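You operate a simulated robot arm through the tools that you are given. There is no shell and no other tool.

The job below is to be done with a simulated robot arm. You get a single attempt, and the scene is never put back.

TASK
Start a trial wind, stop it part-way with the red button and stand the coil in the red bin.
Fine: the small winder; shut the guard first; the panel's green button once, its red button once; guard open at the end; leave the other controls.
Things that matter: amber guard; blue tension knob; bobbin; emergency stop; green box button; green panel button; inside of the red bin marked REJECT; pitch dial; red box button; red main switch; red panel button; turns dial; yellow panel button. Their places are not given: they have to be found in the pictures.

The check looks at the end state, three seconds after you hand in, the way a careful person would. Anything else that was tipped, shoved, dropped, spilled or broken makes it a failure.

THE ROBOT
A 6-joint arm with a two-finger parallel gripper, fixed in place. Base frame: the origin is on the floor under the middle of its stand, x ahead of it, y to its left, z up; the work surface is at about z = 950. Readings come in mm, rad, newtons and seconds.
With the tool pointing down near the work surface it reaches from about 360 to 820 mm from the base axis. Its first joint turns from -2.897 to 2.897 rad. Payload 3.91 kg.
The TCP is the grasp point between the finger pads, 30 mm short of the fingertips. In the tool frame z runs along the fingers and y along their closing line. The gripper opens to 110 mm. The fingers are 20 mm wide and 10 mm thick; the gripper's body (48 by 112 mm) begins 55 mm behind the TCP.
Orientation is that of the tool frame in the base frame, as [roll, pitch, yaw] about the fixed x, y, z axes, in that order (R = Rz(yaw) Ry(pitch) Rx(roll)). With the fingers straight down and closing along the base's y, the tool's x points along the base's -x, its y along +y and its z along -z.

THE INTERFACE
- The arm moves only by the tool nudge_tool. Its argument "commands" is a list of rows, each a list of 2 entries, a list of its own where there are three numbers: the shift along the tool's x, y, z in mm, then the turn, a rotation vector about the tool's x, y, z in rad. In form: [[[x, y, z], [rx, ry, rz]], ...]. A call has 1 to 20 rows; each row is the pose to reach, as a shift and turn from the pose commanded when the call began, along the tool's axes at that moment. "gripper" is the closure in counts, from 0 (fully open) to 255 (shut), set as the call begins (left out, the last holds). Each row takes 0.2 s and may step no farther than 50 mm and 0.15 rad from the row before; otherwise, or with a gripper value out of range, the whole call is refused. Where a pose cannot be reached the arm comes as near as it can. A force on the tool above 40 N (or 10 N above the force at the start of the call, whichever is more), or a blocked arm, ends the call early, and 0.2 s more pass. The fingers move at their own pace (about 45 mm/s each) and stop on an object; they squeeze with about 32 N. The grip force told is the motor's: it shows also when the fingers shut on nothing. Time passes only in rows, and 0.2 s behind the last, so rows that repeat a pose let the fingers close. The reply holds the time, the measured pose of the TCP, the force on the tool along the base axes, the opening and the grip force, in the units named above and with some noise, with the torque about the TCP (base axes, N m) and any sound that the robot's microphone picked up.
- Cameras (640 x 400 px; columns grow to the right, rows downward): "scene" is fixed at [49.6, 497.1, 1692]; the picture's right is [-0.60, -0.80, 0.00], its down [-0.42, 0.31, -0.85] and it looks along [0.68, -0.52, -0.52] (base axes); focal length 271 px, centre (320, 200). "wrist" rides on the gripper at [77, 7, -115] in the tool frame; the picture's right is [-0.09, 1.00, 0.00], its down [-0.80, -0.07, -0.59] and it looks along [-0.59, -0.05, 0.80] (tool axes); focal length 270 px, centre (320, 200).
- capture(camera): a new picture of that camera. No time passes.
- move_column(by): slides the trunk up (or, below 0, down) by that many mm; the arm rides with it, the base frame stays. It gives what a move gives, with no picture.
- probe_pixels(camera, pixels): for up to 12 pixels [column, row] of the newest picture of that camera ("zoom" is the newest enlarged one), the place [x, y, z] in the base frame of the surface seen there, good to about 2 mm, but the place of the scene camera against the robot may be out by one fixed shift of up to 25 mm in any direction. No time passes.
- enlarge(camera, box): a new picture of the part [left, top, right, bottom] of that camera's present view, enlarged. No time passes.
- hand_in(): hands the job in; it is judged then, once.

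Unless the task says otherwise, let go and move clear before handing in.

The tools are called after ">>>" by a JSON object that holds its "api" and its "payload". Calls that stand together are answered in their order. nudge_tool: Moves the arm, as the interface text tells. Its arguments: {"type":"object","properties":{"commands":{"type":"array"},"gripper":{"type":"number"}},"required":["commands"]} The other tools are called the same way: move_column (by) moves the trunk up or down; capture (camera) takes a picture; probe_pixels (camera, pixels) gives the place of the surface under pixels of a picture; enlarge (camera, box) takes an enlarged picture of a part of a camera's view; hand_in () hands the job in.

At the start:

```text
time: 0.0
ee_pos: [347.1, -56.5, 1538.7]
orientation: [-3.14, 0.007, 3.141]
force: [-0.2, -0.9, 0.4]
ft_torque: [0.0, 0.0, 0.02]
width: 110.0
grip_force: 0.0
trunk travel left (down, up): [-575.0, 35.0]
```

scene: 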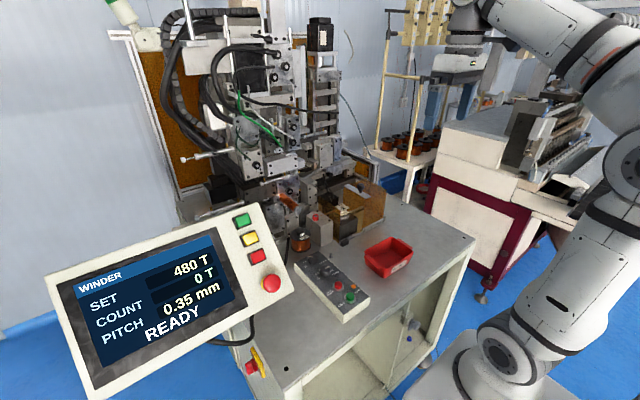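
wrist: 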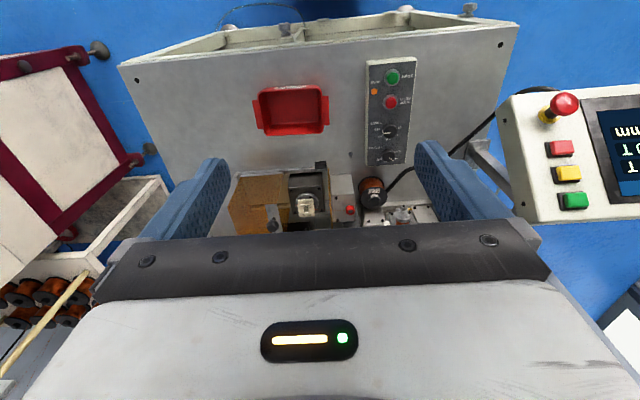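

The scene shows the panel with green/yellow/red buttons around (240-260, 218-257), the red bin at (388,257), and the winder with an amber guard near (350,200). I'll enlarge the key areas first.

>>> {"api": "enlarge", "payload": {"camera": "scene", "box": [260, 150, 420, 250]}}

>>> {"api": "enlarge", "payload": {"camera": "scene", "box": [280, 220, 440, 320]}}

>>> {"api": "enlarge", "payload": {"camera": "wrist", "box": [200, 140, 440, 290]}}

>>> {"api": "enlarge", "payload": {"camera": "scene", "box": [200, 190, 320, 265]}}

```text
4.00 times, centred on (340, 200) of scene
```

zoom: 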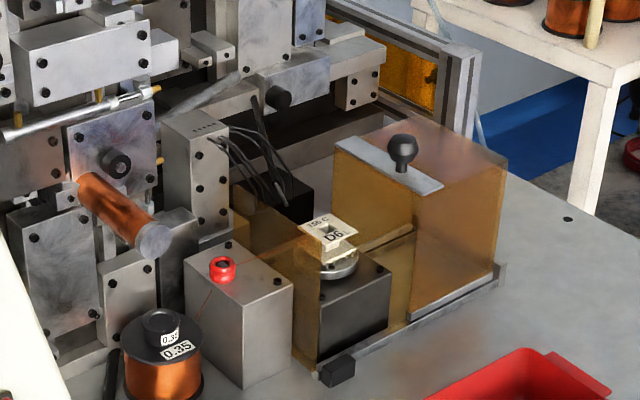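

```text
4.00 times, centred on (360, 270) of scene
```

zoom: 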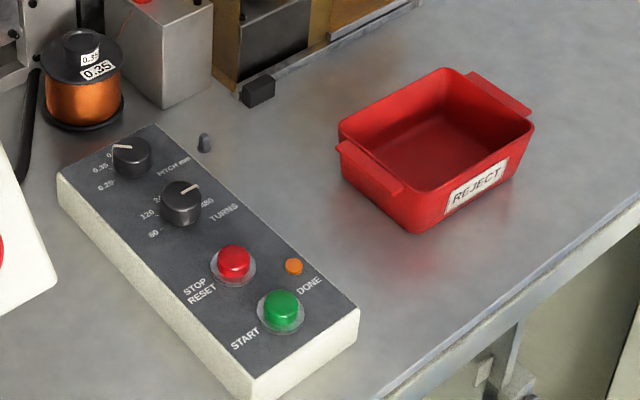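

```text
2.67 times, centred on (320, 215) of wrist
```

zoom: 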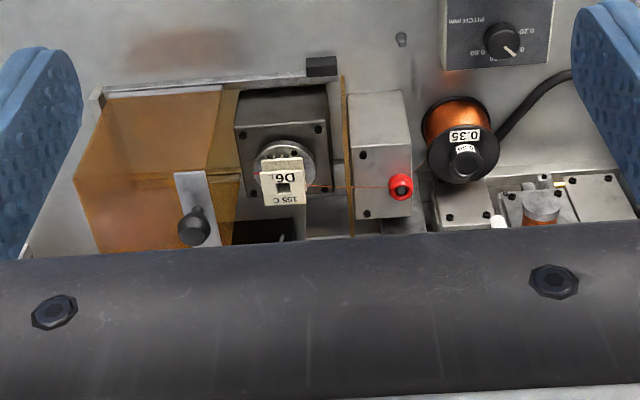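

```text
5.33 times, centred on (260, 228) of scene
```

zoom: 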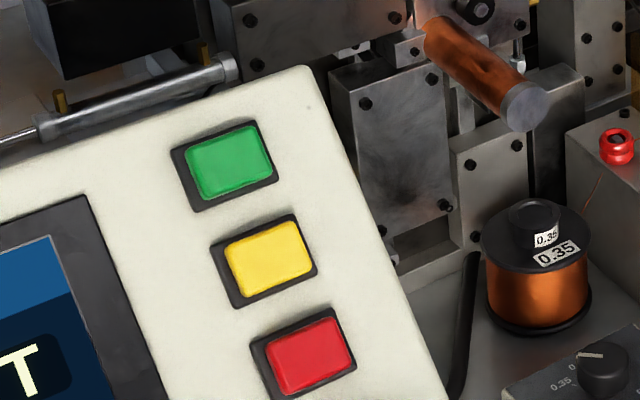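

The winder panel (scene) carries green/yellow/red at wrist pixels (574,200), (568,173), (559,149); the bobbin "D6" sits at about wrist (306,210), and the guard with its knob is at (272,224). I'll probe these with the wrist camera, and matching points with the scene camera.

>>> {"api": "probe_pixels", "payload": {"camera": "wrist", "pixels": [[574, 200], [568, 173], [559, 149], [563, 102], [306, 208], [272, 222], [321, 165], [350, 210], [292, 110], [390, 102], [392, 76], [373, 188]]}}

>>> {"api": "probe_pixels", "payload": {"camera": "scene", "pixels": [[242, 220], [250, 239], [257, 257], [271, 282], [343, 207], [360, 187], [344, 242], [316, 217], [385, 262], [338, 286], [350, 298], [300, 236]]}}

>>> {"api": "enlarge", "payload": {"camera": "wrist", "box": [480, 70, 640, 230]}}

>>> {"api": "enlarge", "payload": {"camera": "wrist", "box": [220, 50, 460, 200]}}

```text
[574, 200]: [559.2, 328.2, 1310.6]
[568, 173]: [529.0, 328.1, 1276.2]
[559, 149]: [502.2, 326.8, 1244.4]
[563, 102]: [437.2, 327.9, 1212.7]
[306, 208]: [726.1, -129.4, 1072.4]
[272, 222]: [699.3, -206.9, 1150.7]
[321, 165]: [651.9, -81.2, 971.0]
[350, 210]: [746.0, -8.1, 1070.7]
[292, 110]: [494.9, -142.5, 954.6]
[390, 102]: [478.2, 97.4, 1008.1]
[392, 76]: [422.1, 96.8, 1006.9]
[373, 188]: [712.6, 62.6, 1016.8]
```

```text
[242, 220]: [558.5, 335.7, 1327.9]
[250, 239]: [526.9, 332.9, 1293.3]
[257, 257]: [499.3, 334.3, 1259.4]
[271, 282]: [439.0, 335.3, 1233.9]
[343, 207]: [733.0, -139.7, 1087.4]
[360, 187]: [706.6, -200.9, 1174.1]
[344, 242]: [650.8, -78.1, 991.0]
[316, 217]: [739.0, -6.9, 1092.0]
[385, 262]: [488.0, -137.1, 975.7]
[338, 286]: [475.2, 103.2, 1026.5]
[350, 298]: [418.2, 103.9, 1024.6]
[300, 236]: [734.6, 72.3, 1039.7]
```

```text
2.50 times, centred on (560, 150) of wrist
```

zoom: 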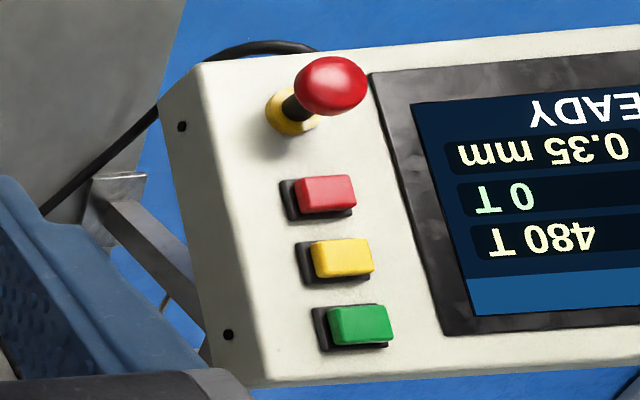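

```text
2.67 times, centred on (340, 125) of wrist
```

zoom: 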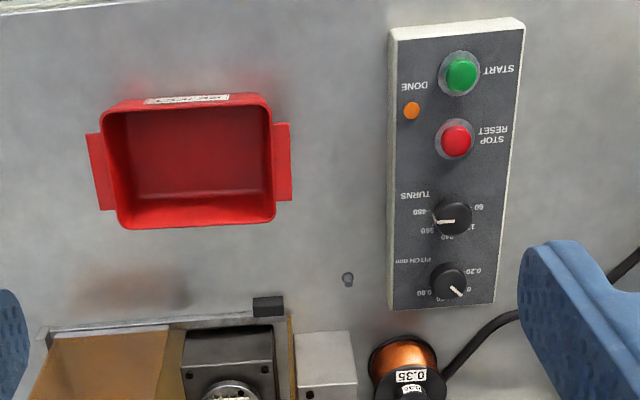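

The scene camera reads about (-2, +6, +18) mm off from the wrist. I'll probe the panel plane, guard edges and machine parts that could be obstacles before moving.

>>> {"api": "probe_pixels", "payload": {"camera": "wrist", "pixels": [[504, 120], [524, 150], [540, 200], [530, 175], [590, 110], [555, 125], [584, 209], [620, 210], [508, 100], [531, 215]]}}

>>> {"api": "probe_pixels", "payload": {"camera": "scene", "pixels": [[320, 32], [325, 70], [285, 70], [250, 60], [290, 160], [295, 205], [245, 95], [325, 150], [345, 185], [386, 187], [383, 225], [363, 229]]}}

>>> {"api": "enlarge", "payload": {"camera": "scene", "box": [300, 170, 396, 230]}}

>>> {"api": "enlarge", "payload": {"camera": "scene", "box": [160, 0, 400, 150]}}

```text
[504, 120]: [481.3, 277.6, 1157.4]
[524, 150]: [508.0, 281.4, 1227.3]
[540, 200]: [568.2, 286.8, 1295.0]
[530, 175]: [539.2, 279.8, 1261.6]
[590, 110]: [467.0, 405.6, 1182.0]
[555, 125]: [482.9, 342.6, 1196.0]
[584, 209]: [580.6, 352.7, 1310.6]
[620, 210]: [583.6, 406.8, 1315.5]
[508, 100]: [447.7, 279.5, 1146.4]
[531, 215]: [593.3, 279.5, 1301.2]
```

```text
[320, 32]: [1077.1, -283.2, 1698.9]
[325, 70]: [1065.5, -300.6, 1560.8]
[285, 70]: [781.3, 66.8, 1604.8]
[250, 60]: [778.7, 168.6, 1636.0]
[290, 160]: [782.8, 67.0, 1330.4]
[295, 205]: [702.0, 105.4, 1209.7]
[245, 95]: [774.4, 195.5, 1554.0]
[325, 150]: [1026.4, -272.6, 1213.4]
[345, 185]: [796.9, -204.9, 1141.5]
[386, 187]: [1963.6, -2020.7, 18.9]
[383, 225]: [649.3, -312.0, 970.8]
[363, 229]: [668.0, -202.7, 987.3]
```

```text
6.67 times, centred on (348, 200) of scene
```

zoom: 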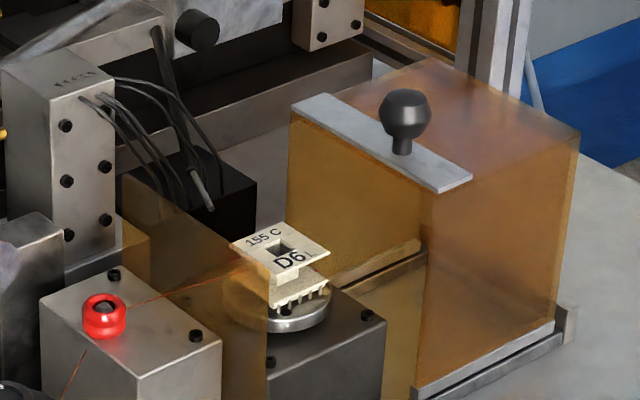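

```text
2.67 times, centred on (280, 75) of scene
```

zoom: 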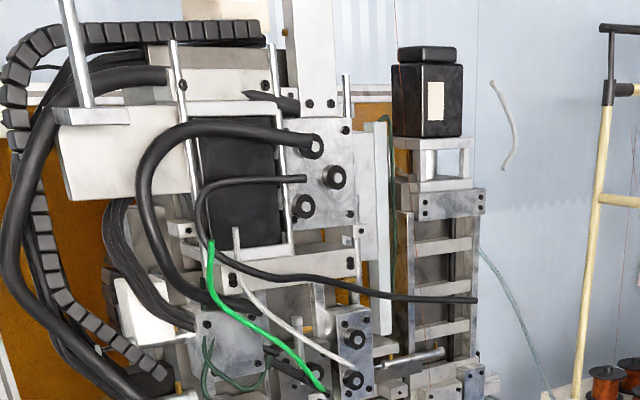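

The guard is an amber box with a knob on a top strip at about (699,-207,1150). It slides along +y to the fixed amber plate beside the bobbin. I'll move the arm in for a closer wrist view.

>>> {"api": "nudge_tool", "payload": {"commands": [[[-25, -16, 34], [0, 0, 0]], [[-50, -32, 68], [0, 0, 0]], [[-75, -48, 102], [0, 0, 0]], [[-100, -64, 136], [0, 0, 0]], [[-125, -80, 170], [0, 0, 0]], [[-150, -94, 205], [0, 0, 0]]], "gripper": 0}}

>>> {"api": "capture", "payload": {"camera": "wrist"}}

>>> {"api": "capture", "payload": {"camera": "scene"}}

```text
time: 1.4
ee_pos: [498.1, -151.1, 1332.1]
orientation: [-3.141, 0.004, 3.141]
force: [0.2, -0.2, 0.0]
ft_torque: [0.03, 0.07, -0.02]
width: 110.1
grip_force: 0.1
trunk travel left (down, up): [-575.0, 35.0]
```

```text
taken
```

wrist: 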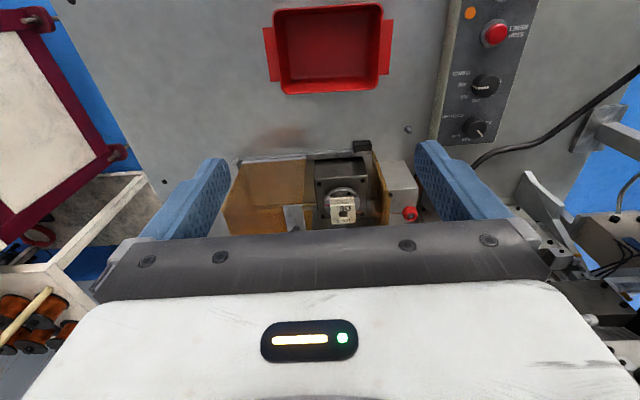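

```text
taken
```

scene: 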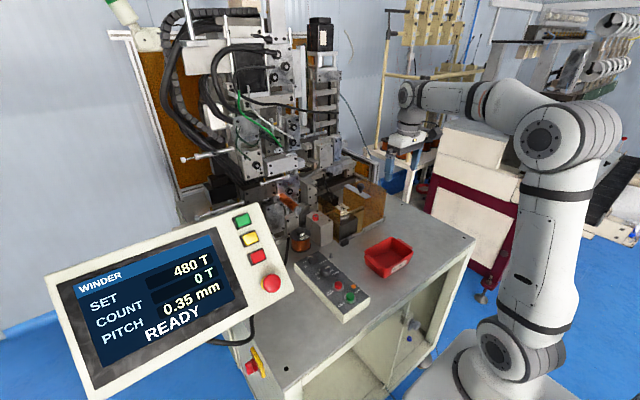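

The arm reached (498,-151,1332), and the guard, bobbin and red eyelet now show at wrist (230-410, 150-230). I'll enlarge for detail.

>>> {"api": "enlarge", "payload": {"camera": "wrist", "box": [212, 130, 436, 270]}}

>>> {"api": "enlarge", "payload": {"camera": "scene", "box": [316, 180, 396, 230]}}

```text
2.86 times, centred on (324, 200) of wrist
```

zoom: 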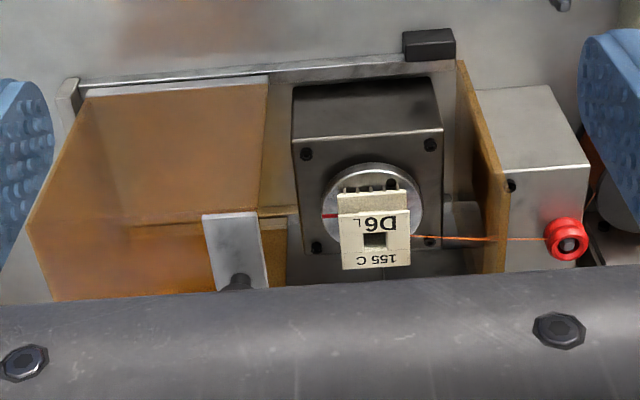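

```text
8.00 times, centred on (356, 205) of scene
```

zoom: 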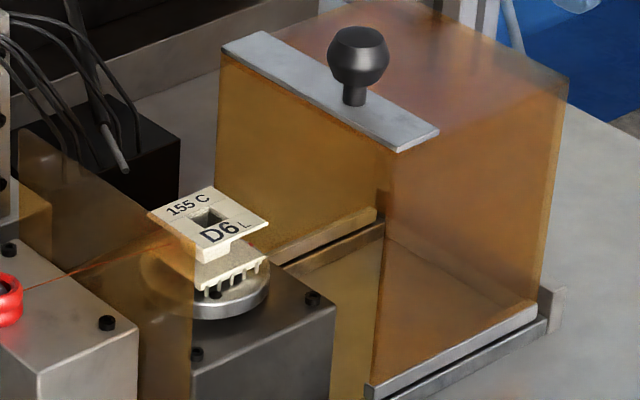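

I'll probe the bobbin flange corners, knob, strip, fixed plate edge and rail stop.

>>> {"api": "probe_pixels", "payload": {"camera": "wrist", "pixels": [[332, 206], [354, 205], [355, 221], [333, 222], [295, 229], [294, 217], [374, 153], [386, 190], [362, 146], [236, 164], [318, 176], [363, 176]]}}

>>> {"api": "probe_pixels", "payload": {"camera": "zoom", "pixels": [[358, 50], [355, 95], [250, 48], [420, 132], [212, 192], [155, 213], [262, 222], [205, 258], [235, 275], [235, 300], [450, 60], [560, 75]]}}

```text
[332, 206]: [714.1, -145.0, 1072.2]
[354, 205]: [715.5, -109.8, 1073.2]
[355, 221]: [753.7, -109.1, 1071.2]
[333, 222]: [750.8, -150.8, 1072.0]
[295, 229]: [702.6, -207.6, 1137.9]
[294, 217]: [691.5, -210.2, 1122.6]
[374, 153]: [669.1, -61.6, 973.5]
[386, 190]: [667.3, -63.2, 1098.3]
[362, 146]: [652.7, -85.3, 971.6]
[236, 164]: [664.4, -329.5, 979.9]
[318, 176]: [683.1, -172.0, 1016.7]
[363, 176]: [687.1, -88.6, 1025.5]
```

```text
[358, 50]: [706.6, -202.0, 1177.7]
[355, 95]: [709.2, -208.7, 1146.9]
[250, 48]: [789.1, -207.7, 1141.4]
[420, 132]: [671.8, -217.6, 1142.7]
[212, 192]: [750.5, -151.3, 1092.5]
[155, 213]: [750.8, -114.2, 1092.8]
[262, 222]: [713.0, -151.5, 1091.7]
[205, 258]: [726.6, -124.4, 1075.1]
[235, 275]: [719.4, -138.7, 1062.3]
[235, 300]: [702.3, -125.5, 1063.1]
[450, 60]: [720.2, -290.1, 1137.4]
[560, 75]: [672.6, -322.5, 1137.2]
```

The flange spans about x 712–755, y -151–-108 at z 1072. The knob is about 31 mm across, centred near (704,-207,1146), above a strip at z≈1123. I'll move above the knob with the fingers open.

>>> {"api": "nudge_tool", "payload": {"commands": [[[-35, -10, 22], [0, 0, 0]], [[-70, -20, 44], [0, 0, 0]], [[-105, -30, 66], [0, 0, 0]], [[-140, -40, 88], [0, 0, 0]], [[-175, -48, 100], [0, 0, 0]], [[-205, -56, 110], [0, 0, 0]]]}}

>>> {"api": "capture", "payload": {"camera": "wrist"}}

>>> {"api": "capture", "payload": {"camera": "scene"}}

```text
time: 2.8
ee_pos: [705.2, -207.3, 1222.1]
orientation: [3.14, 0.003, 3.141]
force: [0.1, -0.2, 0.0]
ft_torque: [0.01, 0.02, 0.01]
width: 110.1
grip_force: 0.1
trunk travel left (down, up): [-575.0, 35.0]
```

```text
taken
```

wrist: 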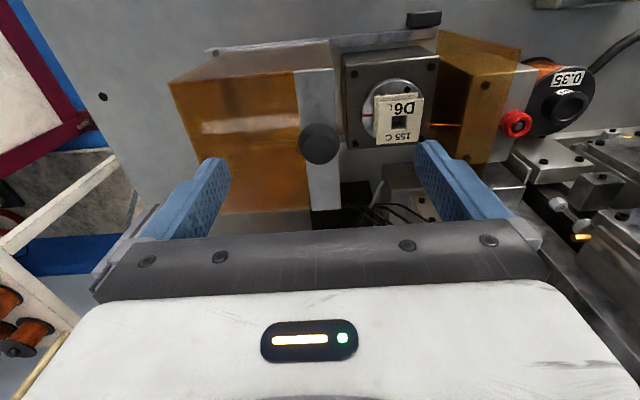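

```text
taken
```

scene: 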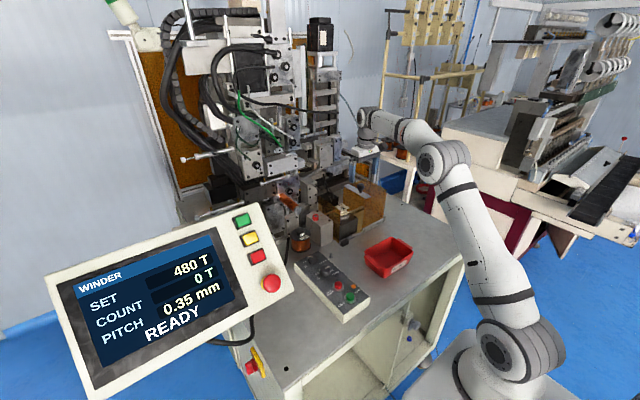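

Now a clear top view: knob at wrist (320,144), guard strip at (322,130), bobbin at (398,118). I'll probe those precisely from here.

>>> {"api": "enlarge", "payload": {"camera": "wrist", "box": [288, 40, 544, 200]}}

>>> {"api": "probe_pixels", "payload": {"camera": "wrist", "pixels": [[319, 143], [309, 146], [330, 146], [318, 158], [318, 180], [302, 105], [336, 110], [332, 200], [250, 90], [292, 60], [424, 20], [448, 40]]}}

>>> {"api": "probe_pixels", "payload": {"camera": "wrist", "pixels": [[377, 97], [423, 95], [419, 142], [376, 142], [398, 122], [371, 95], [385, 90], [410, 88], [460, 30], [440, 100], [486, 85], [350, 60]]}}

```text
2.50 times, centred on (416, 120) of wrist
```

zoom: 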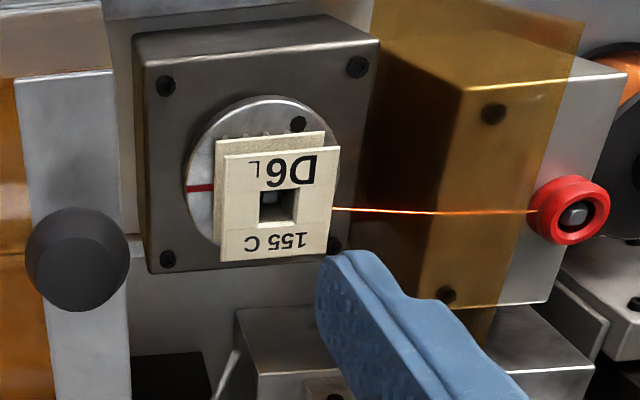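

```text
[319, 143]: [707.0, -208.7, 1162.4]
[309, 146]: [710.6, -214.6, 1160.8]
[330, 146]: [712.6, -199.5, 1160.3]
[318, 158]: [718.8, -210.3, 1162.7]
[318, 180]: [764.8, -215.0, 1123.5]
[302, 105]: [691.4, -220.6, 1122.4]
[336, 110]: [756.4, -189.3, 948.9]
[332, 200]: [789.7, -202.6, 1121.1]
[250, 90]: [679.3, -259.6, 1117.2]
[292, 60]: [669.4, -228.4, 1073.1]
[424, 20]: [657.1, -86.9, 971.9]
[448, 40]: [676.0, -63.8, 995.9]
```

```text
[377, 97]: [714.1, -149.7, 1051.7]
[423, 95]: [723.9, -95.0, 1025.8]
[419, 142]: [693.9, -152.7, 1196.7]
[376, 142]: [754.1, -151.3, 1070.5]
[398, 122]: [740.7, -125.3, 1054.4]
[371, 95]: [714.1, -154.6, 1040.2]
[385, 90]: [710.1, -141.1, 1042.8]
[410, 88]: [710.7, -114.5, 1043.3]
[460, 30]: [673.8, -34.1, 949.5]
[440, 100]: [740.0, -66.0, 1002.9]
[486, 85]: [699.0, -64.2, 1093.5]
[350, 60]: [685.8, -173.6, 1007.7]
```

The knob centre is about (711,-207) with its top at z 1162, and the strip top is at z 1123. I'll shift +5 mm in x and descend to TCP z≈1158, so the fingertips stop 5 mm above the strip, then close on the knob.

>>> {"api": "nudge_tool", "payload": {"commands": [[[-5, 0, 20], [0, 0, 0]], [[-5, 0, 45], [0, 0, 0]], [[-5, 0, 64], [0, 0, 0]]]}}

>>> {"api": "nudge_tool", "payload": {"commands": [[[0, 0, 0], [0, 0, 0]], [[0, 0, 0], [0, 0, 0]], [[0, 0, 0], [0, 0, 0]], [[0, 0, 0], [0, 0, 0]], [[0, 0, 0], [0, 0, 0]]], "gripper": 255}}

>>> {"api": "capture", "payload": {"camera": "wrist"}}

```text
time: 3.6
ee_pos: [708.2, -208.0, 1160.4]
orientation: [-3.141, 0.004, -3.141]
force: [0.8, -0.2, -1.2]
ft_torque: [0.02, 0.0, 0.02]
width: 110.2
grip_force: 0.0
trunk travel left (down, up): [-575.0, 35.0]
```

```text
time: 4.8
ee_pos: [708.0, -207.0, 1159.3]
orientation: [-3.141, 0.003, 3.141]
force: [-0.2, 0.0, -0.6]
ft_torque: [0.01, -0.03, -0.03]
width: 31.4
grip_force: 29.2
trunk travel left (down, up): [-575.0, 35.0]
```

```text
taken
```

wrist: 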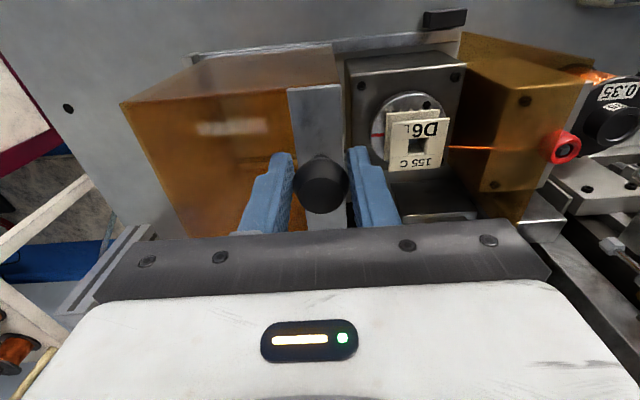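

The knob is gripped (width 31.4). I'll slide the guard along +y in small steps.

>>> {"api": "nudge_tool", "payload": {"commands": [[[0, 8, 0], [0, 0, 0]], [[0, 18, 0], [0, 0, 0]], [[0, 30, 0], [0, 0, 0]], [[0, 42, 0], [0, 0, 0]], [[0, 54, 0], [0, 0, 0]], [[0, 66, 0], [0, 0, 0]], [[0, 78, 0], [0, 0, 0]], [[0, 90, 0], [0, 0, 0]], [[0, 100, 0], [0, 0, 0]], [[0, 110, 0], [0, 0, 0]]]}}

>>> {"api": "capture", "payload": {"camera": "wrist"}}

>>> {"api": "capture", "payload": {"camera": "scene"}}

```text
time: 7.0
ee_pos: [708.0, -97.4, 1160.7]
orientation: [-3.141, 0.002, 3.141]
force: [-2.7, 0.6, -8.9]
ft_torque: [-0.22, -0.88, -0.13]
width: 31.4
grip_force: 44.7
trunk travel left (down, up): [-575.0, 35.0]
```

```text
taken
```

wrist: 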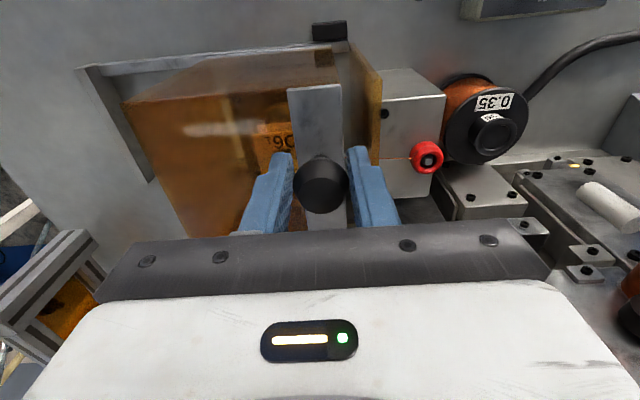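

```text
taken
```

scene: 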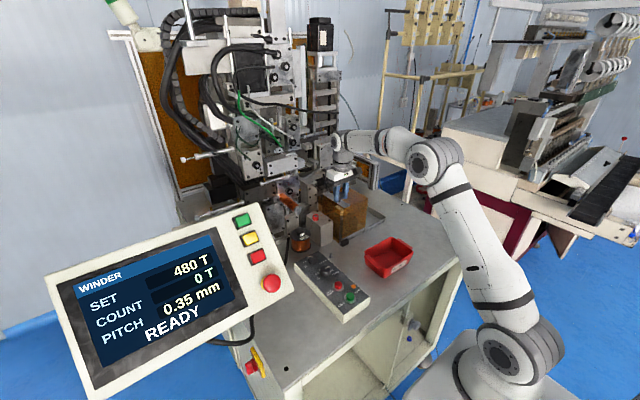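

The guard has slid 110 mm, and a gap to the fixed plate remains at wrist (345-375,100). I'll continue in small steps until it stops.

>>> {"api": "nudge_tool", "payload": {"commands": [[[0, 6, 0], [0, 0, 0]], [[0, 12, 0], [0, 0, 0]], [[0, 17, 0], [0, 0, 0]], [[0, 21, 0], [0, 0, 0]], [[0, 24, 0], [0, 0, 0]]]}}

>>> {"api": "capture", "payload": {"camera": "wrist"}}

```text
time: 8.2
ee_pos: [708.0, -80.5, 1161.7]
orientation: [-3.139, 0.002, 3.138]
force: [-2.5, -28.3, -13.5]
ft_torque: [-0.47, 0.59, -0.22]
width: 31.3
grip_force: 44.2
trunk travel left (down, up): [-575.0, 35.0]
```

```text
taken
```

wrist: 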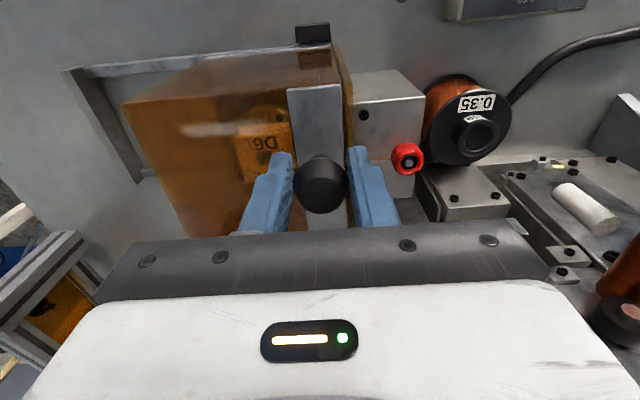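

A 28 N reaction along -y shows the guard has hit its stop at knob y≈-80. I'll check the closure up close.

>>> {"api": "enlarge", "payload": {"camera": "wrist", "box": [240, 10, 432, 130]}}

>>> {"api": "enlarge", "payload": {"camera": "scene", "box": [300, 170, 396, 230]}}

```text
3.33 times, centred on (336, 70) of wrist
```

zoom: 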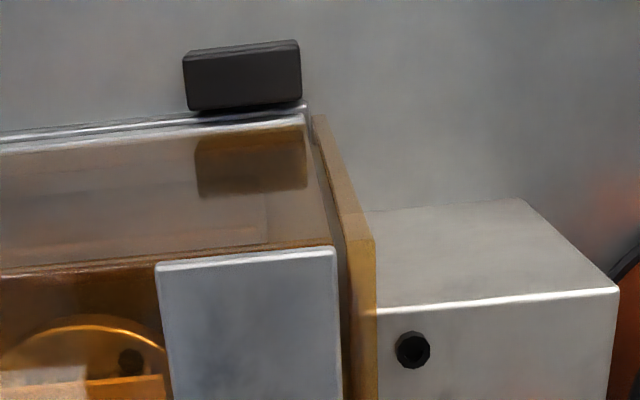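

```text
6.67 times, centred on (348, 200) of scene
```

zoom: 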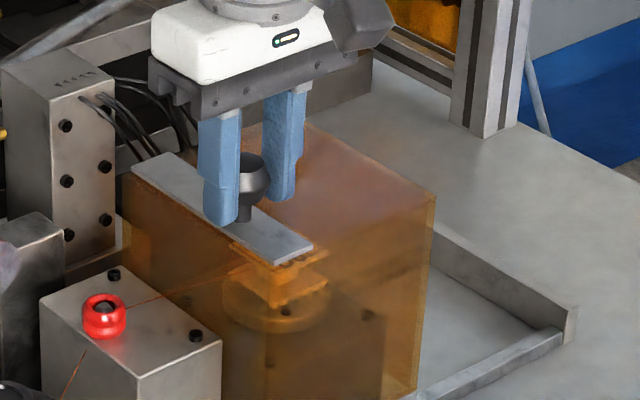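

It looks seated against the plate. I'll push a couple of mm more to confirm a hard stop, then relax.

>>> {"api": "nudge_tool", "payload": {"commands": [[[0, 1.5, 0], [0, 0, 0]], [[0, 1.5, 0], [0, 0, 0]]]}}

>>> {"api": "nudge_tool", "payload": {"commands": [[[0, -4, 0], [0, 0, 0]], [[0, -8, 0], [0, 0, 0]], [[0, -8, 0], [0, 0, 0]]]}}

```text
time: 8.8
ee_pos: [707.3, -81.7, 1160.9]
orientation: [-3.14, 0.004, 3.139]
force: [-3.0, -37.3, -13.3]
ft_torque: [-0.39, 0.79, -0.3]
width: 31.4
grip_force: 45.1
trunk travel left (down, up): [-575.0, 35.0]
```

```text
time: 9.6
ee_pos: [708.1, -81.8, 1161.7]
orientation: [3.139, 0.003, -3.142]
force: [-4.4, -6.6, -9.2]
ft_torque: [0.17, 0.71, 0.05]
width: 31.2
grip_force: 44.7
trunk travel left (down, up): [-575.0, 35.0]
```

Hard stop confirmed at y≈-81 and the force has relaxed. I'll open the fingers and lift straight up.

>>> {"api": "nudge_tool", "payload": {"commands": [[[0, 0, 0], [0, 0, 0]], [[0, 0, 0], [0, 0, 0]], [[0, 0, 0], [0, 0, 0]]], "gripper": 110}}

>>> {"api": "nudge_tool", "payload": {"commands": [[[0, 0, -25], [0, 0, 0]], [[0, 0, -60], [0, 0, 0]], [[15, 0, -105], [0, 0, 0]], [[45, 0, -145], [0, 0, 0]]]}}

>>> {"api": "capture", "payload": {"camera": "wrist"}}

>>> {"api": "capture", "payload": {"camera": "scene"}}

```text
time: 10.4
ee_pos: [708.1, -80.3, 1160.8]
orientation: [3.141, 0.007, 3.142]
force: [1.0, 0.5, 0.2]
ft_torque: [0.01, 0.0, -0.01]
width: 62.6
grip_force: 0.0
trunk travel left (down, up): [-575.0, 35.0]
```

```text
time: 11.4
ee_pos: [660.6, -78.5, 1308.7]
orientation: [-3.141, 0.003, 3.141]
force: [-0.1, 0.0, -0.3]
ft_torque: [-0.01, -0.06, -0.03]
width: 62.6
grip_force: 0.0
trunk travel left (down, up): [-575.0, 35.0]
```

```text
taken
```

wrist: 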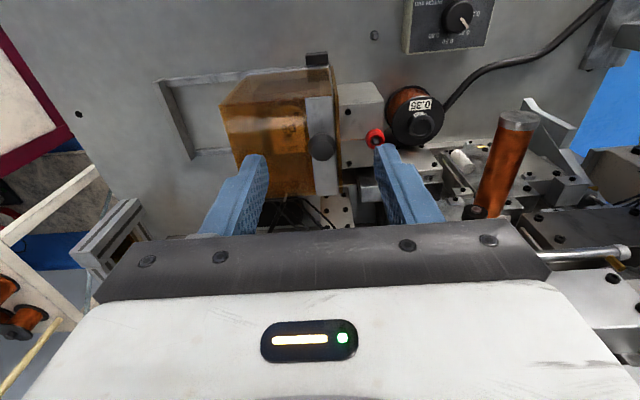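

```text
taken
```

scene: 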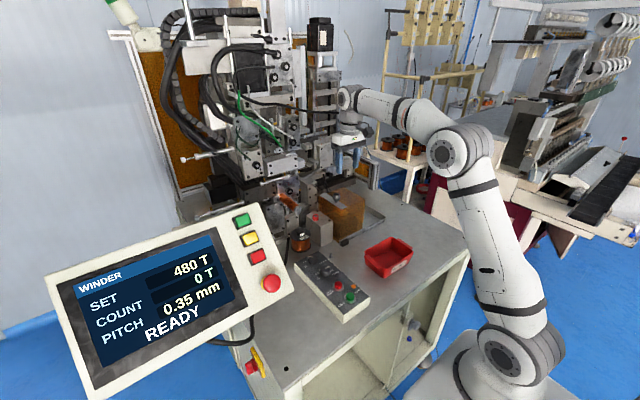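

The guard is shut and the panel still reads READY with count 0. I'll retreat and swing over in front of the panel with the fingers closed.

>>> {"api": "nudge_tool", "payload": {"commands": [[[42, 0, -18], [0, 0, 0]], [[84, 0, -36], [0, 0, 0]], [[126, 0, -54], [0, 0, 0]], [[168, 0, -72], [0, 0, 0]], [[210, 0, -91], [0, 0, 0]], [[210, 45, -91], [0, 0, 0]], [[210, 90, -91], [0, 0, 0]], [[210, 135, -91], [0, 0, 0]], [[210, 180, -91], [0, 0, 0]], [[210, 225, -91], [0, 0, 0]], [[210, 270, -91], [0, 0, 0]], [[210, 315, -91], [0, 0, 0]], [[210, 360, -91], [0, 0, 0]], [[210, 406, -91], [0, 0, 0]]], "gripper": 255}}

>>> {"api": "capture", "payload": {"camera": "wrist"}}

>>> {"api": "capture", "payload": {"camera": "scene"}}

```text
time: 14.4
ee_pos: [452.7, 327.5, 1395.5]
orientation: [-3.141, 0.004, 3.139]
force: [0.4, -0.3, 0.4]
ft_torque: [-0.03, -0.01, -0.03]
width: 0.0
grip_force: 31.6
trunk travel left (down, up): [-575.0, 35.0]
```

```text
taken
```

wrist: 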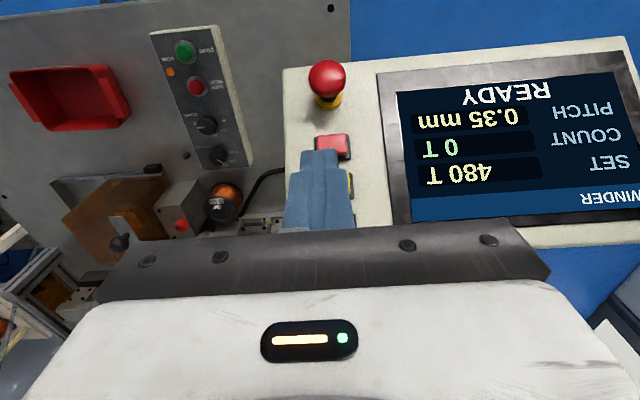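

```text
taken
```

scene: 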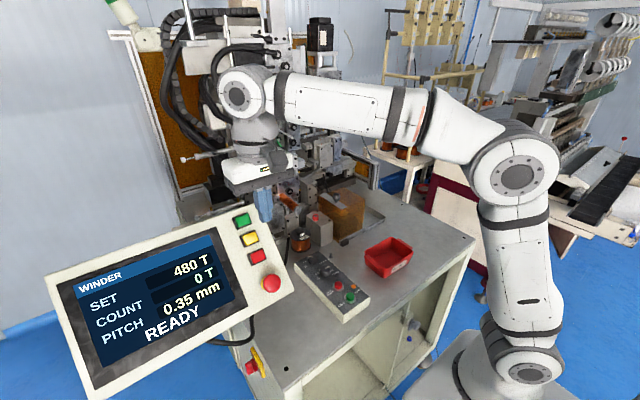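

I'll probe the panel face from here to get its true normal, plus the red button and e-stop positions.

>>> {"api": "probe_pixels", "payload": {"camera": "wrist", "pixels": [[295, 85], [293, 125], [365, 120], [372, 200], [365, 80], [400, 232], [600, 232], [632, 90], [332, 146], [325, 75], [322, 136], [345, 150]]}}

>>> {"api": "enlarge", "payload": {"camera": "wrist", "box": [270, 50, 398, 240]}}

>>> {"api": "enlarge", "payload": {"camera": "scene", "box": [220, 160, 316, 310]}}

```text
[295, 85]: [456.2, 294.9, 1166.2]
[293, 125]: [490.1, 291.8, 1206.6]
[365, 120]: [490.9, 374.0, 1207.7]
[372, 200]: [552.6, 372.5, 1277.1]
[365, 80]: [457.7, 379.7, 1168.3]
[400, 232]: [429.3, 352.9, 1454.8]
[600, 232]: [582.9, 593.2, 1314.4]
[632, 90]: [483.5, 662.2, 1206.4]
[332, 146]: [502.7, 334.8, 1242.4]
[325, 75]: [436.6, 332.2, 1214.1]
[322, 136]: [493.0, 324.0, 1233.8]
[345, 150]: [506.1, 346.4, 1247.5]
```

```text
2.11 times, centred on (334, 145) of wrist
```

zoom: 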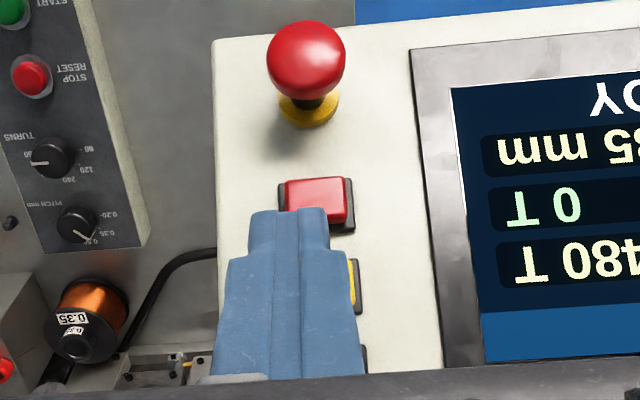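

```text
2.67 times, centred on (268, 235) of scene
```

zoom: 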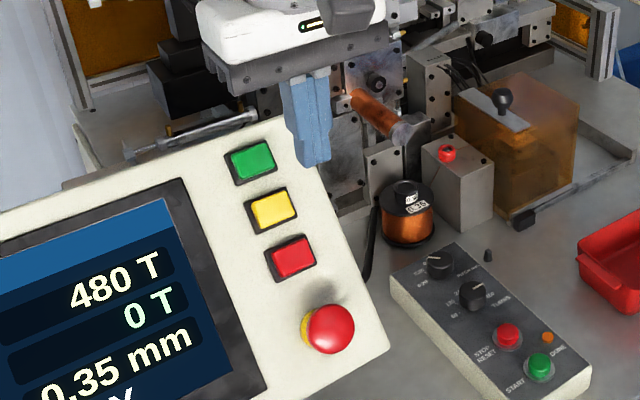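

The panel slope works out to normal ≈(-0.76,0,0.65), with the button column at y≈332 (green centre ≈(559,332,1311), red ≈(502,333,1243)). I'll tilt the tool to face the panel, with the tips 40 mm off the green button.

>>> {"api": "nudge_tool", "payload": {"commands": [[[0, 0, 0], [0, -0.123, 0]], [[-5, 1, 0], [0, -0.247, 0]], [[-12, 2, 5], [0, -0.37, 0]], [[-20, 3, 12], [0, -0.493, 0]], [[-30, 4, 20], [0, -0.617, 0]], [[-42, 4.5, 30], [0, -0.74, 0]], [[-53.3, 4.5, 39.4], [0, -0.863, 0]]]}}

>>> {"api": "capture", "payload": {"camera": "wrist"}}

>>> {"api": "capture", "payload": {"camera": "scene"}}

>>> {"api": "enlarge", "payload": {"camera": "scene", "box": [190, 160, 310, 310]}}

```text
time: 16.0
ee_pos: [504.7, 329.8, 1356.8]
orientation: [-3.14, 0.869, -3.139]
force: [0.4, -0.2, -0.7]
ft_torque: [0.04, 0.02, 0.01]
width: 0.1
grip_force: 31.6
trunk travel left (down, up): [-575.0, 35.0]
```

```text
taken
```

wrist: 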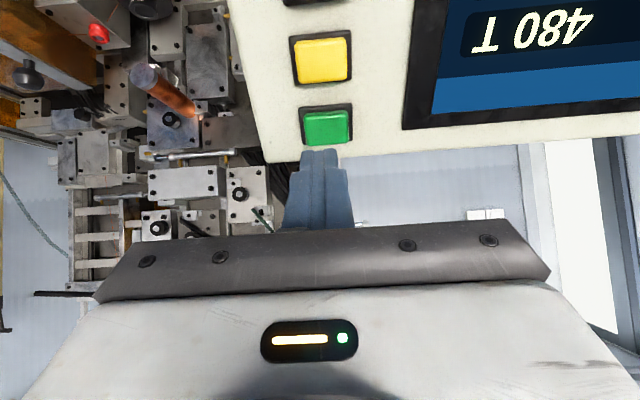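

```text
taken
```

scene: 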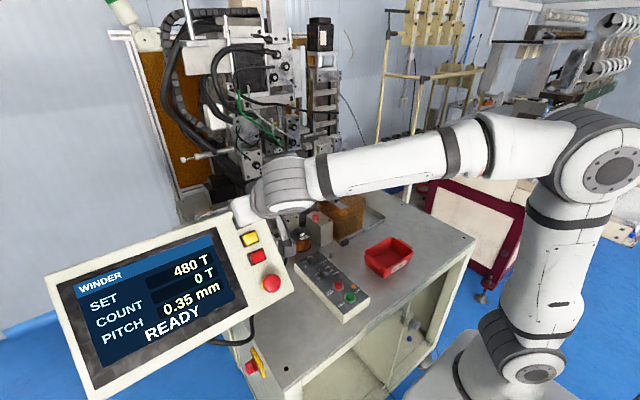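

```text
2.67 times, centred on (250, 235) of scene
```

zoom: 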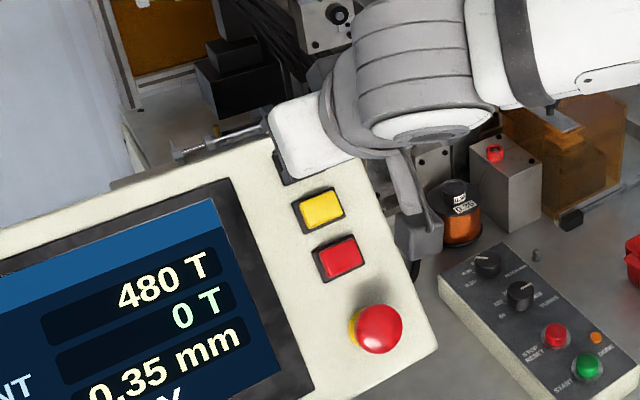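

The fingertips show at wrist (318,152), just in front of the green cap centred at (328,129). I'll probe the green and yellow caps and the panel face here.

>>> {"api": "probe_pixels", "payload": {"camera": "wrist", "pixels": [[327, 129], [308, 117], [347, 117], [347, 143], [309, 145], [323, 60], [302, 42], [346, 40], [280, 100], [390, 100], [280, 50], [390, 50]]}}

>>> {"api": "enlarge", "payload": {"camera": "wrist", "box": [264, 80, 392, 160]}}

```text
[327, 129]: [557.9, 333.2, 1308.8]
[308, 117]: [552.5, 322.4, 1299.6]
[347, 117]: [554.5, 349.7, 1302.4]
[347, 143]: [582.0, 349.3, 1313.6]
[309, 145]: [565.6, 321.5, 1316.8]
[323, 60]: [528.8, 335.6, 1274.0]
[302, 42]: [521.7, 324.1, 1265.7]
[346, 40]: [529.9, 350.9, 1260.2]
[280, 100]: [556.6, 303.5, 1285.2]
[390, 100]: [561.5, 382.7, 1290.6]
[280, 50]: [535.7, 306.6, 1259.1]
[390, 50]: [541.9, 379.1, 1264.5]
```

```text
5.00 times, centred on (328, 120) of wrist
```

zoom: 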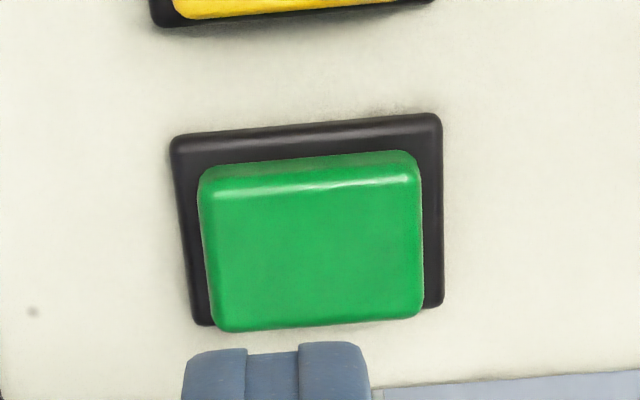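

The green cap centre is ≈(559,335,1310), about 41 mm beyond the fingertips along the tool axis. I'll shift +4 mm in y and approach to just short of the cap.

>>> {"api": "nudge_tool", "payload": {"commands": [[[0, 4, 12], [0, 0, 0]], [[0, 4, 24], [0, 0, 0]], [[0, 4, 36], [0, 0, 0]]]}}

>>> {"api": "capture", "payload": {"camera": "wrist"}}

```text
time: 16.8
ee_pos: [534.7, 334.6, 1332.5]
orientation: [3.141, 0.868, 3.14]
force: [0.3, 0.4, -0.2]
ft_torque: [0.01, -0.02, -0.02]
width: 0.0
grip_force: 32.0
trunk travel left (down, up): [-575.0, 35.0]
```

```text
taken
```

wrist: 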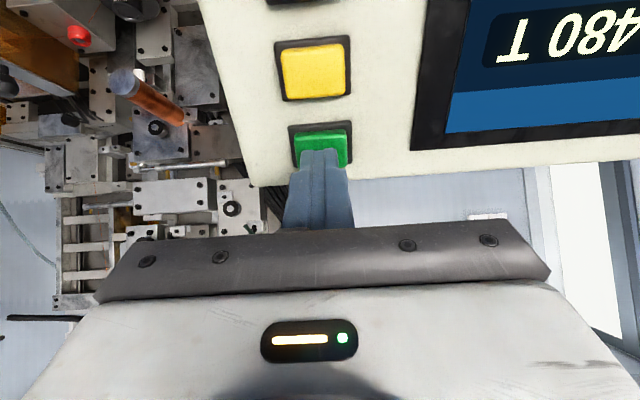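

About 3 mm remain to the cap. I'll press gently in 2 mm rows and watch force and sound.

>>> {"api": "nudge_tool", "payload": {"commands": [[[0, 0, 3], [0, 0, 0]], [[0, 0, 5], [0, 0, 0]], [[0, 0, 7], [0, 0, 0]]]}}

>>> {"api": "capture", "payload": {"camera": "scene"}}

```text
time: 17.6
ee_pos: [539.2, 334.5, 1328.3]
orientation: [-3.139, 0.868, -3.14]
force: [-0.6, -0.2, 0.6]
ft_torque: [0.0, 0.03, 0.0]
width: 0.0
grip_force: 31.4
trunk travel left (down, up): [-575.0, 35.0]
```

```text
taken
```

scene: 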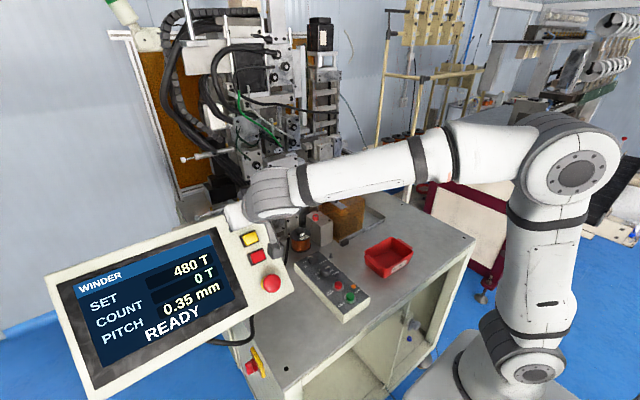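

Force is near zero, with only about 0.8 N along the normal, so contact is just beginning. I'll press on in small steps.

>>> {"api": "nudge_tool", "payload": {"commands": [[[0, 0, 2], [0, 0, 0]], [[0, 0, 4], [0, 0, 0]]]}}

>>> {"api": "capture", "payload": {"camera": "scene"}}

>>> {"api": "capture", "payload": {"camera": "wrist"}}

```text
time: 18.2
ee_pos: [541.3, 334.6, 1326.7]
orientation: [-3.141, 0.87, 3.141]
force: [-4.7, -0.4, 1.9]
ft_torque: [0.01, 0.1, -0.01]
width: 0.1
grip_force: 31.9
trunk travel left (down, up): [-575.0, 35.0]
heard: click
```

```text
taken
```

scene: 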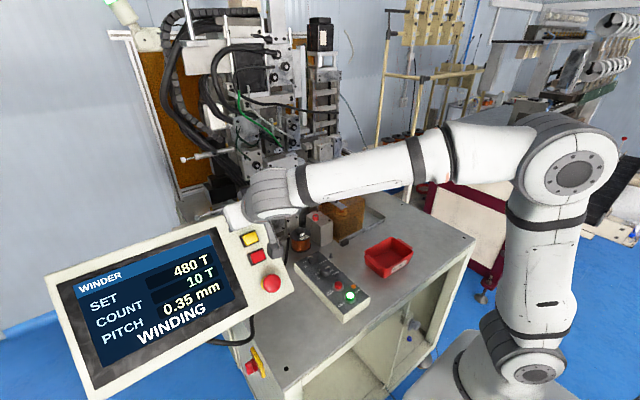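

```text
taken
```

wrist: 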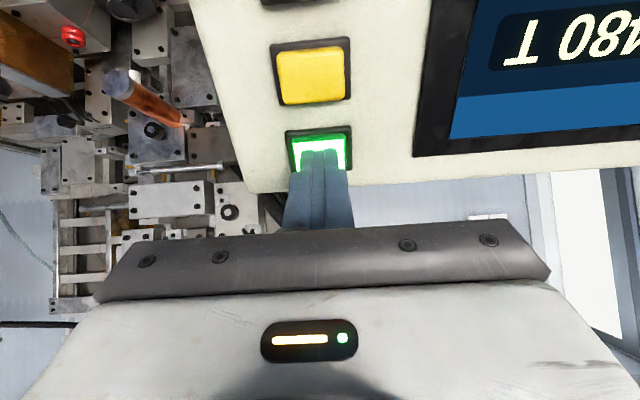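

Click heard: the panel shows WINDING with 10 T. I'll retract and move 88 mm down-slope to sit just above the red button, clear of yellow, then check the count.

>>> {"api": "nudge_tool", "payload": {"commands": [[[0, 0, -15], [0, 0, 0]], [[0, 0, -30], [0, 0, 0]], [[44, 0, -30], [0, 0, 0]], [[88, 0, -30], [0, 0, 0]], [[88, 0, -14], [0, 0, 0]]]}}

>>> {"api": "capture", "payload": {"camera": "scene"}}

>>> {"api": "capture", "payload": {"camera": "wrist"}}

```text
time: 19.4
ee_pos: [474.6, 334.9, 1267.2]
orientation: [-3.14, 0.867, -3.141]
force: [-0.3, 0.0, 0.3]
ft_torque: [-0.02, -0.02, -0.04]
width: 0.3
grip_force: 32.4
trunk travel left (down, up): [-575.0, 35.0]
```

```text
taken
```

scene: 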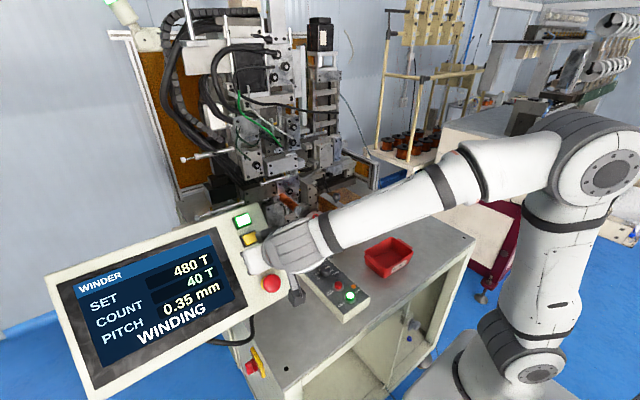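

```text
taken
```

wrist: 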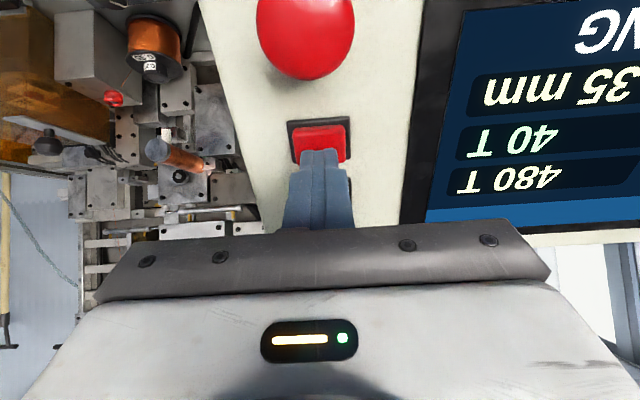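

The count is 40 T at about 25 turns/s, so there's ample time. The tip is aligned about 7 mm above the red cap at wrist (320,140). I'll let it wind a few seconds so the stop is clearly part-way.

>>> {"api": "nudge_tool", "payload": {"commands": [[[0, 0, 1], [0, 0, 0]], [[0, 0, 1], [0, 0, 0]], [[0, 0, 1], [0, 0, 0]], [[0, 0, 1], [0, 0, 0]], [[0, 0, 1], [0, 0, 0]], [[0, 0, 1], [0, 0, 0]], [[0, 0, 1], [0, 0, 0]], [[0, 0, 1], [0, 0, 0]], [[0, 0, 1], [0, 0, 0]], [[0, 0, 1], [0, 0, 0]], [[0, 0, 1], [0, 0, 0]], [[0, 0, 1], [0, 0, 0]], [[0, 0, 1], [0, 0, 0]], [[0, 0, 1], [0, 0, 0]], [[0, 0, 1], [0, 0, 0]]]}}

>>> {"api": "capture", "payload": {"camera": "wrist"}}

>>> {"api": "probe_pixels", "payload": {"camera": "wrist", "pixels": [[300, 130], [345, 128], [320, 132], [345, 155], [305, 155]]}}

```text
time: 22.6
ee_pos: [474.0, 334.6, 1267.6]
orientation: [-3.141, 0.868, 3.141]
force: [0.1, 1.0, -0.1]
ft_torque: [0.0, 0.02, -0.02]
width: 0.0
grip_force: 31.7
trunk travel left (down, up): [-575.0, 35.0]
```

```text
taken
```

wrist: 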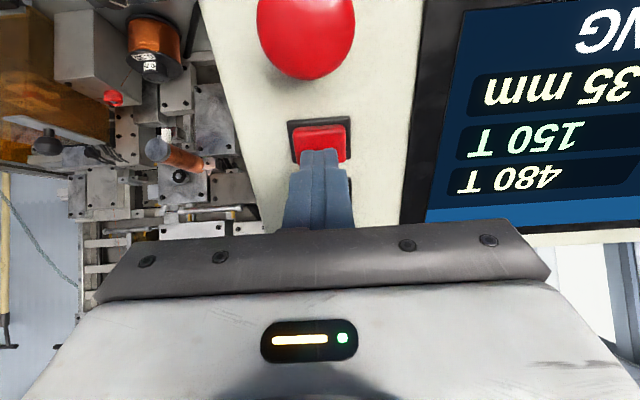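

```text
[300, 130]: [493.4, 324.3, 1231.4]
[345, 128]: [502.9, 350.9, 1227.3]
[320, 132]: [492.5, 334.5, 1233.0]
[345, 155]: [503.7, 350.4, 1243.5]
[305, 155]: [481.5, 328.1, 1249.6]
```

150 T now. I'll press the red button, going to the same depth that clicked the green one.

>>> {"api": "nudge_tool", "payload": {"commands": [[[0, 0, 5], [0, 0, 0]], [[0, 0, 9], [0, 0, 0]], [[0, 0, 11], [0, 0, 0]], [[0, 0, 13], [0, 0, 0]]]}}

>>> {"api": "capture", "payload": {"camera": "scene"}}

```text
time: 23.6
ee_pos: [484.8, 336.0, 1260.7]
orientation: [3.14, 0.87, 3.141]
force: [-2.3, 1.0, 6.4]
ft_torque: [0.0, -0.06, 0.02]
width: 0.0
grip_force: 31.9
trunk travel left (down, up): [-575.0, 35.0]
heard: click
```

```text
taken
```

scene: 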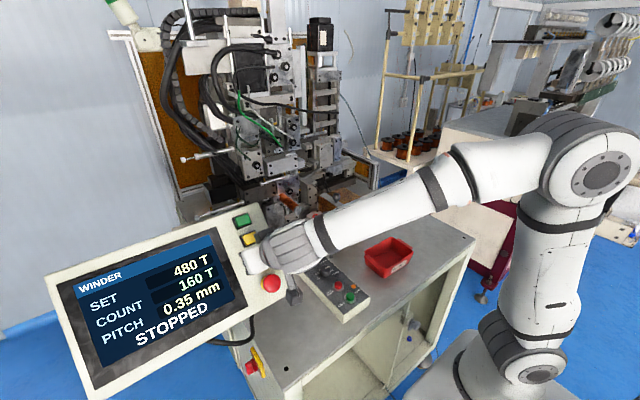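

Display reads STOPPED at 160 T, count and click confirmed. I'll back off along the tool axis and rotate the fingers back to straight down.

>>> {"api": "nudge_tool", "payload": {"commands": [[[0, 0, -25], [0, 0, 0]], [[0, 0, -55], [0, 0, 0]], [[0, 0, -90], [0, 0, 0]], [[-10, 0, -100], [0, 0.123, 0]], [[-20, 0, -110], [0, 0.247, 0]], [[-30, 0, -120], [0, 0.37, 0]], [[-40, 0, -130], [0, 0.493, 0]], [[-50, 0, -135], [0, 0.617, 0]], [[-60, 0, -140], [0, 0.74, 0]], [[-70, 0, -145], [0, 0.863, 0]]]}}

>>> {"api": "capture", "payload": {"camera": "scene"}}

>>> {"api": "capture", "payload": {"camera": "wrist"}}

```text
time: 25.8
ee_pos: [421.2, 336.0, 1407.4]
orientation: [-3.14, 0.001, 3.141]
force: [-0.2, 0.9, -0.3]
ft_torque: [0.04, 0.0, -0.01]
width: 0.3
grip_force: 32.2
trunk travel left (down, up): [-575.0, 35.0]
```

```text
taken
```

scene: 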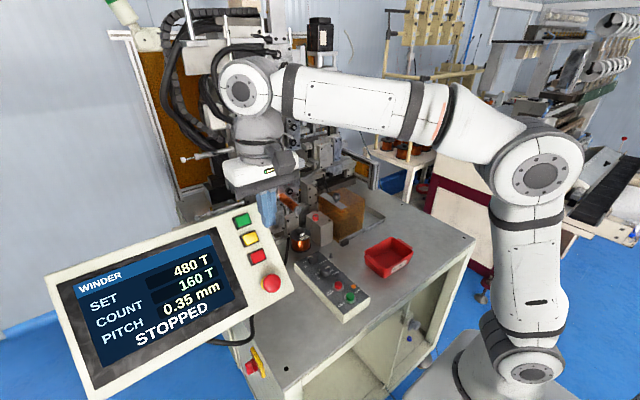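

```text
taken
```

wrist: 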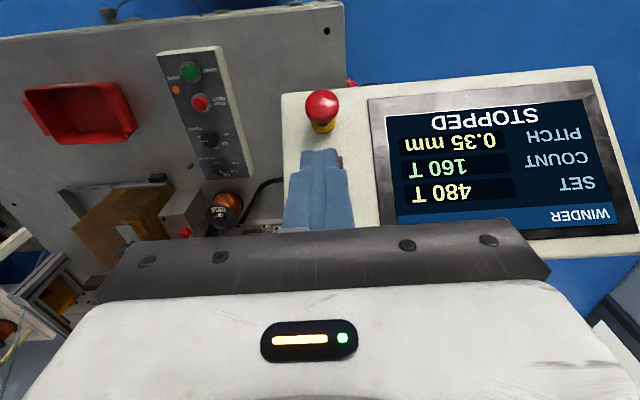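

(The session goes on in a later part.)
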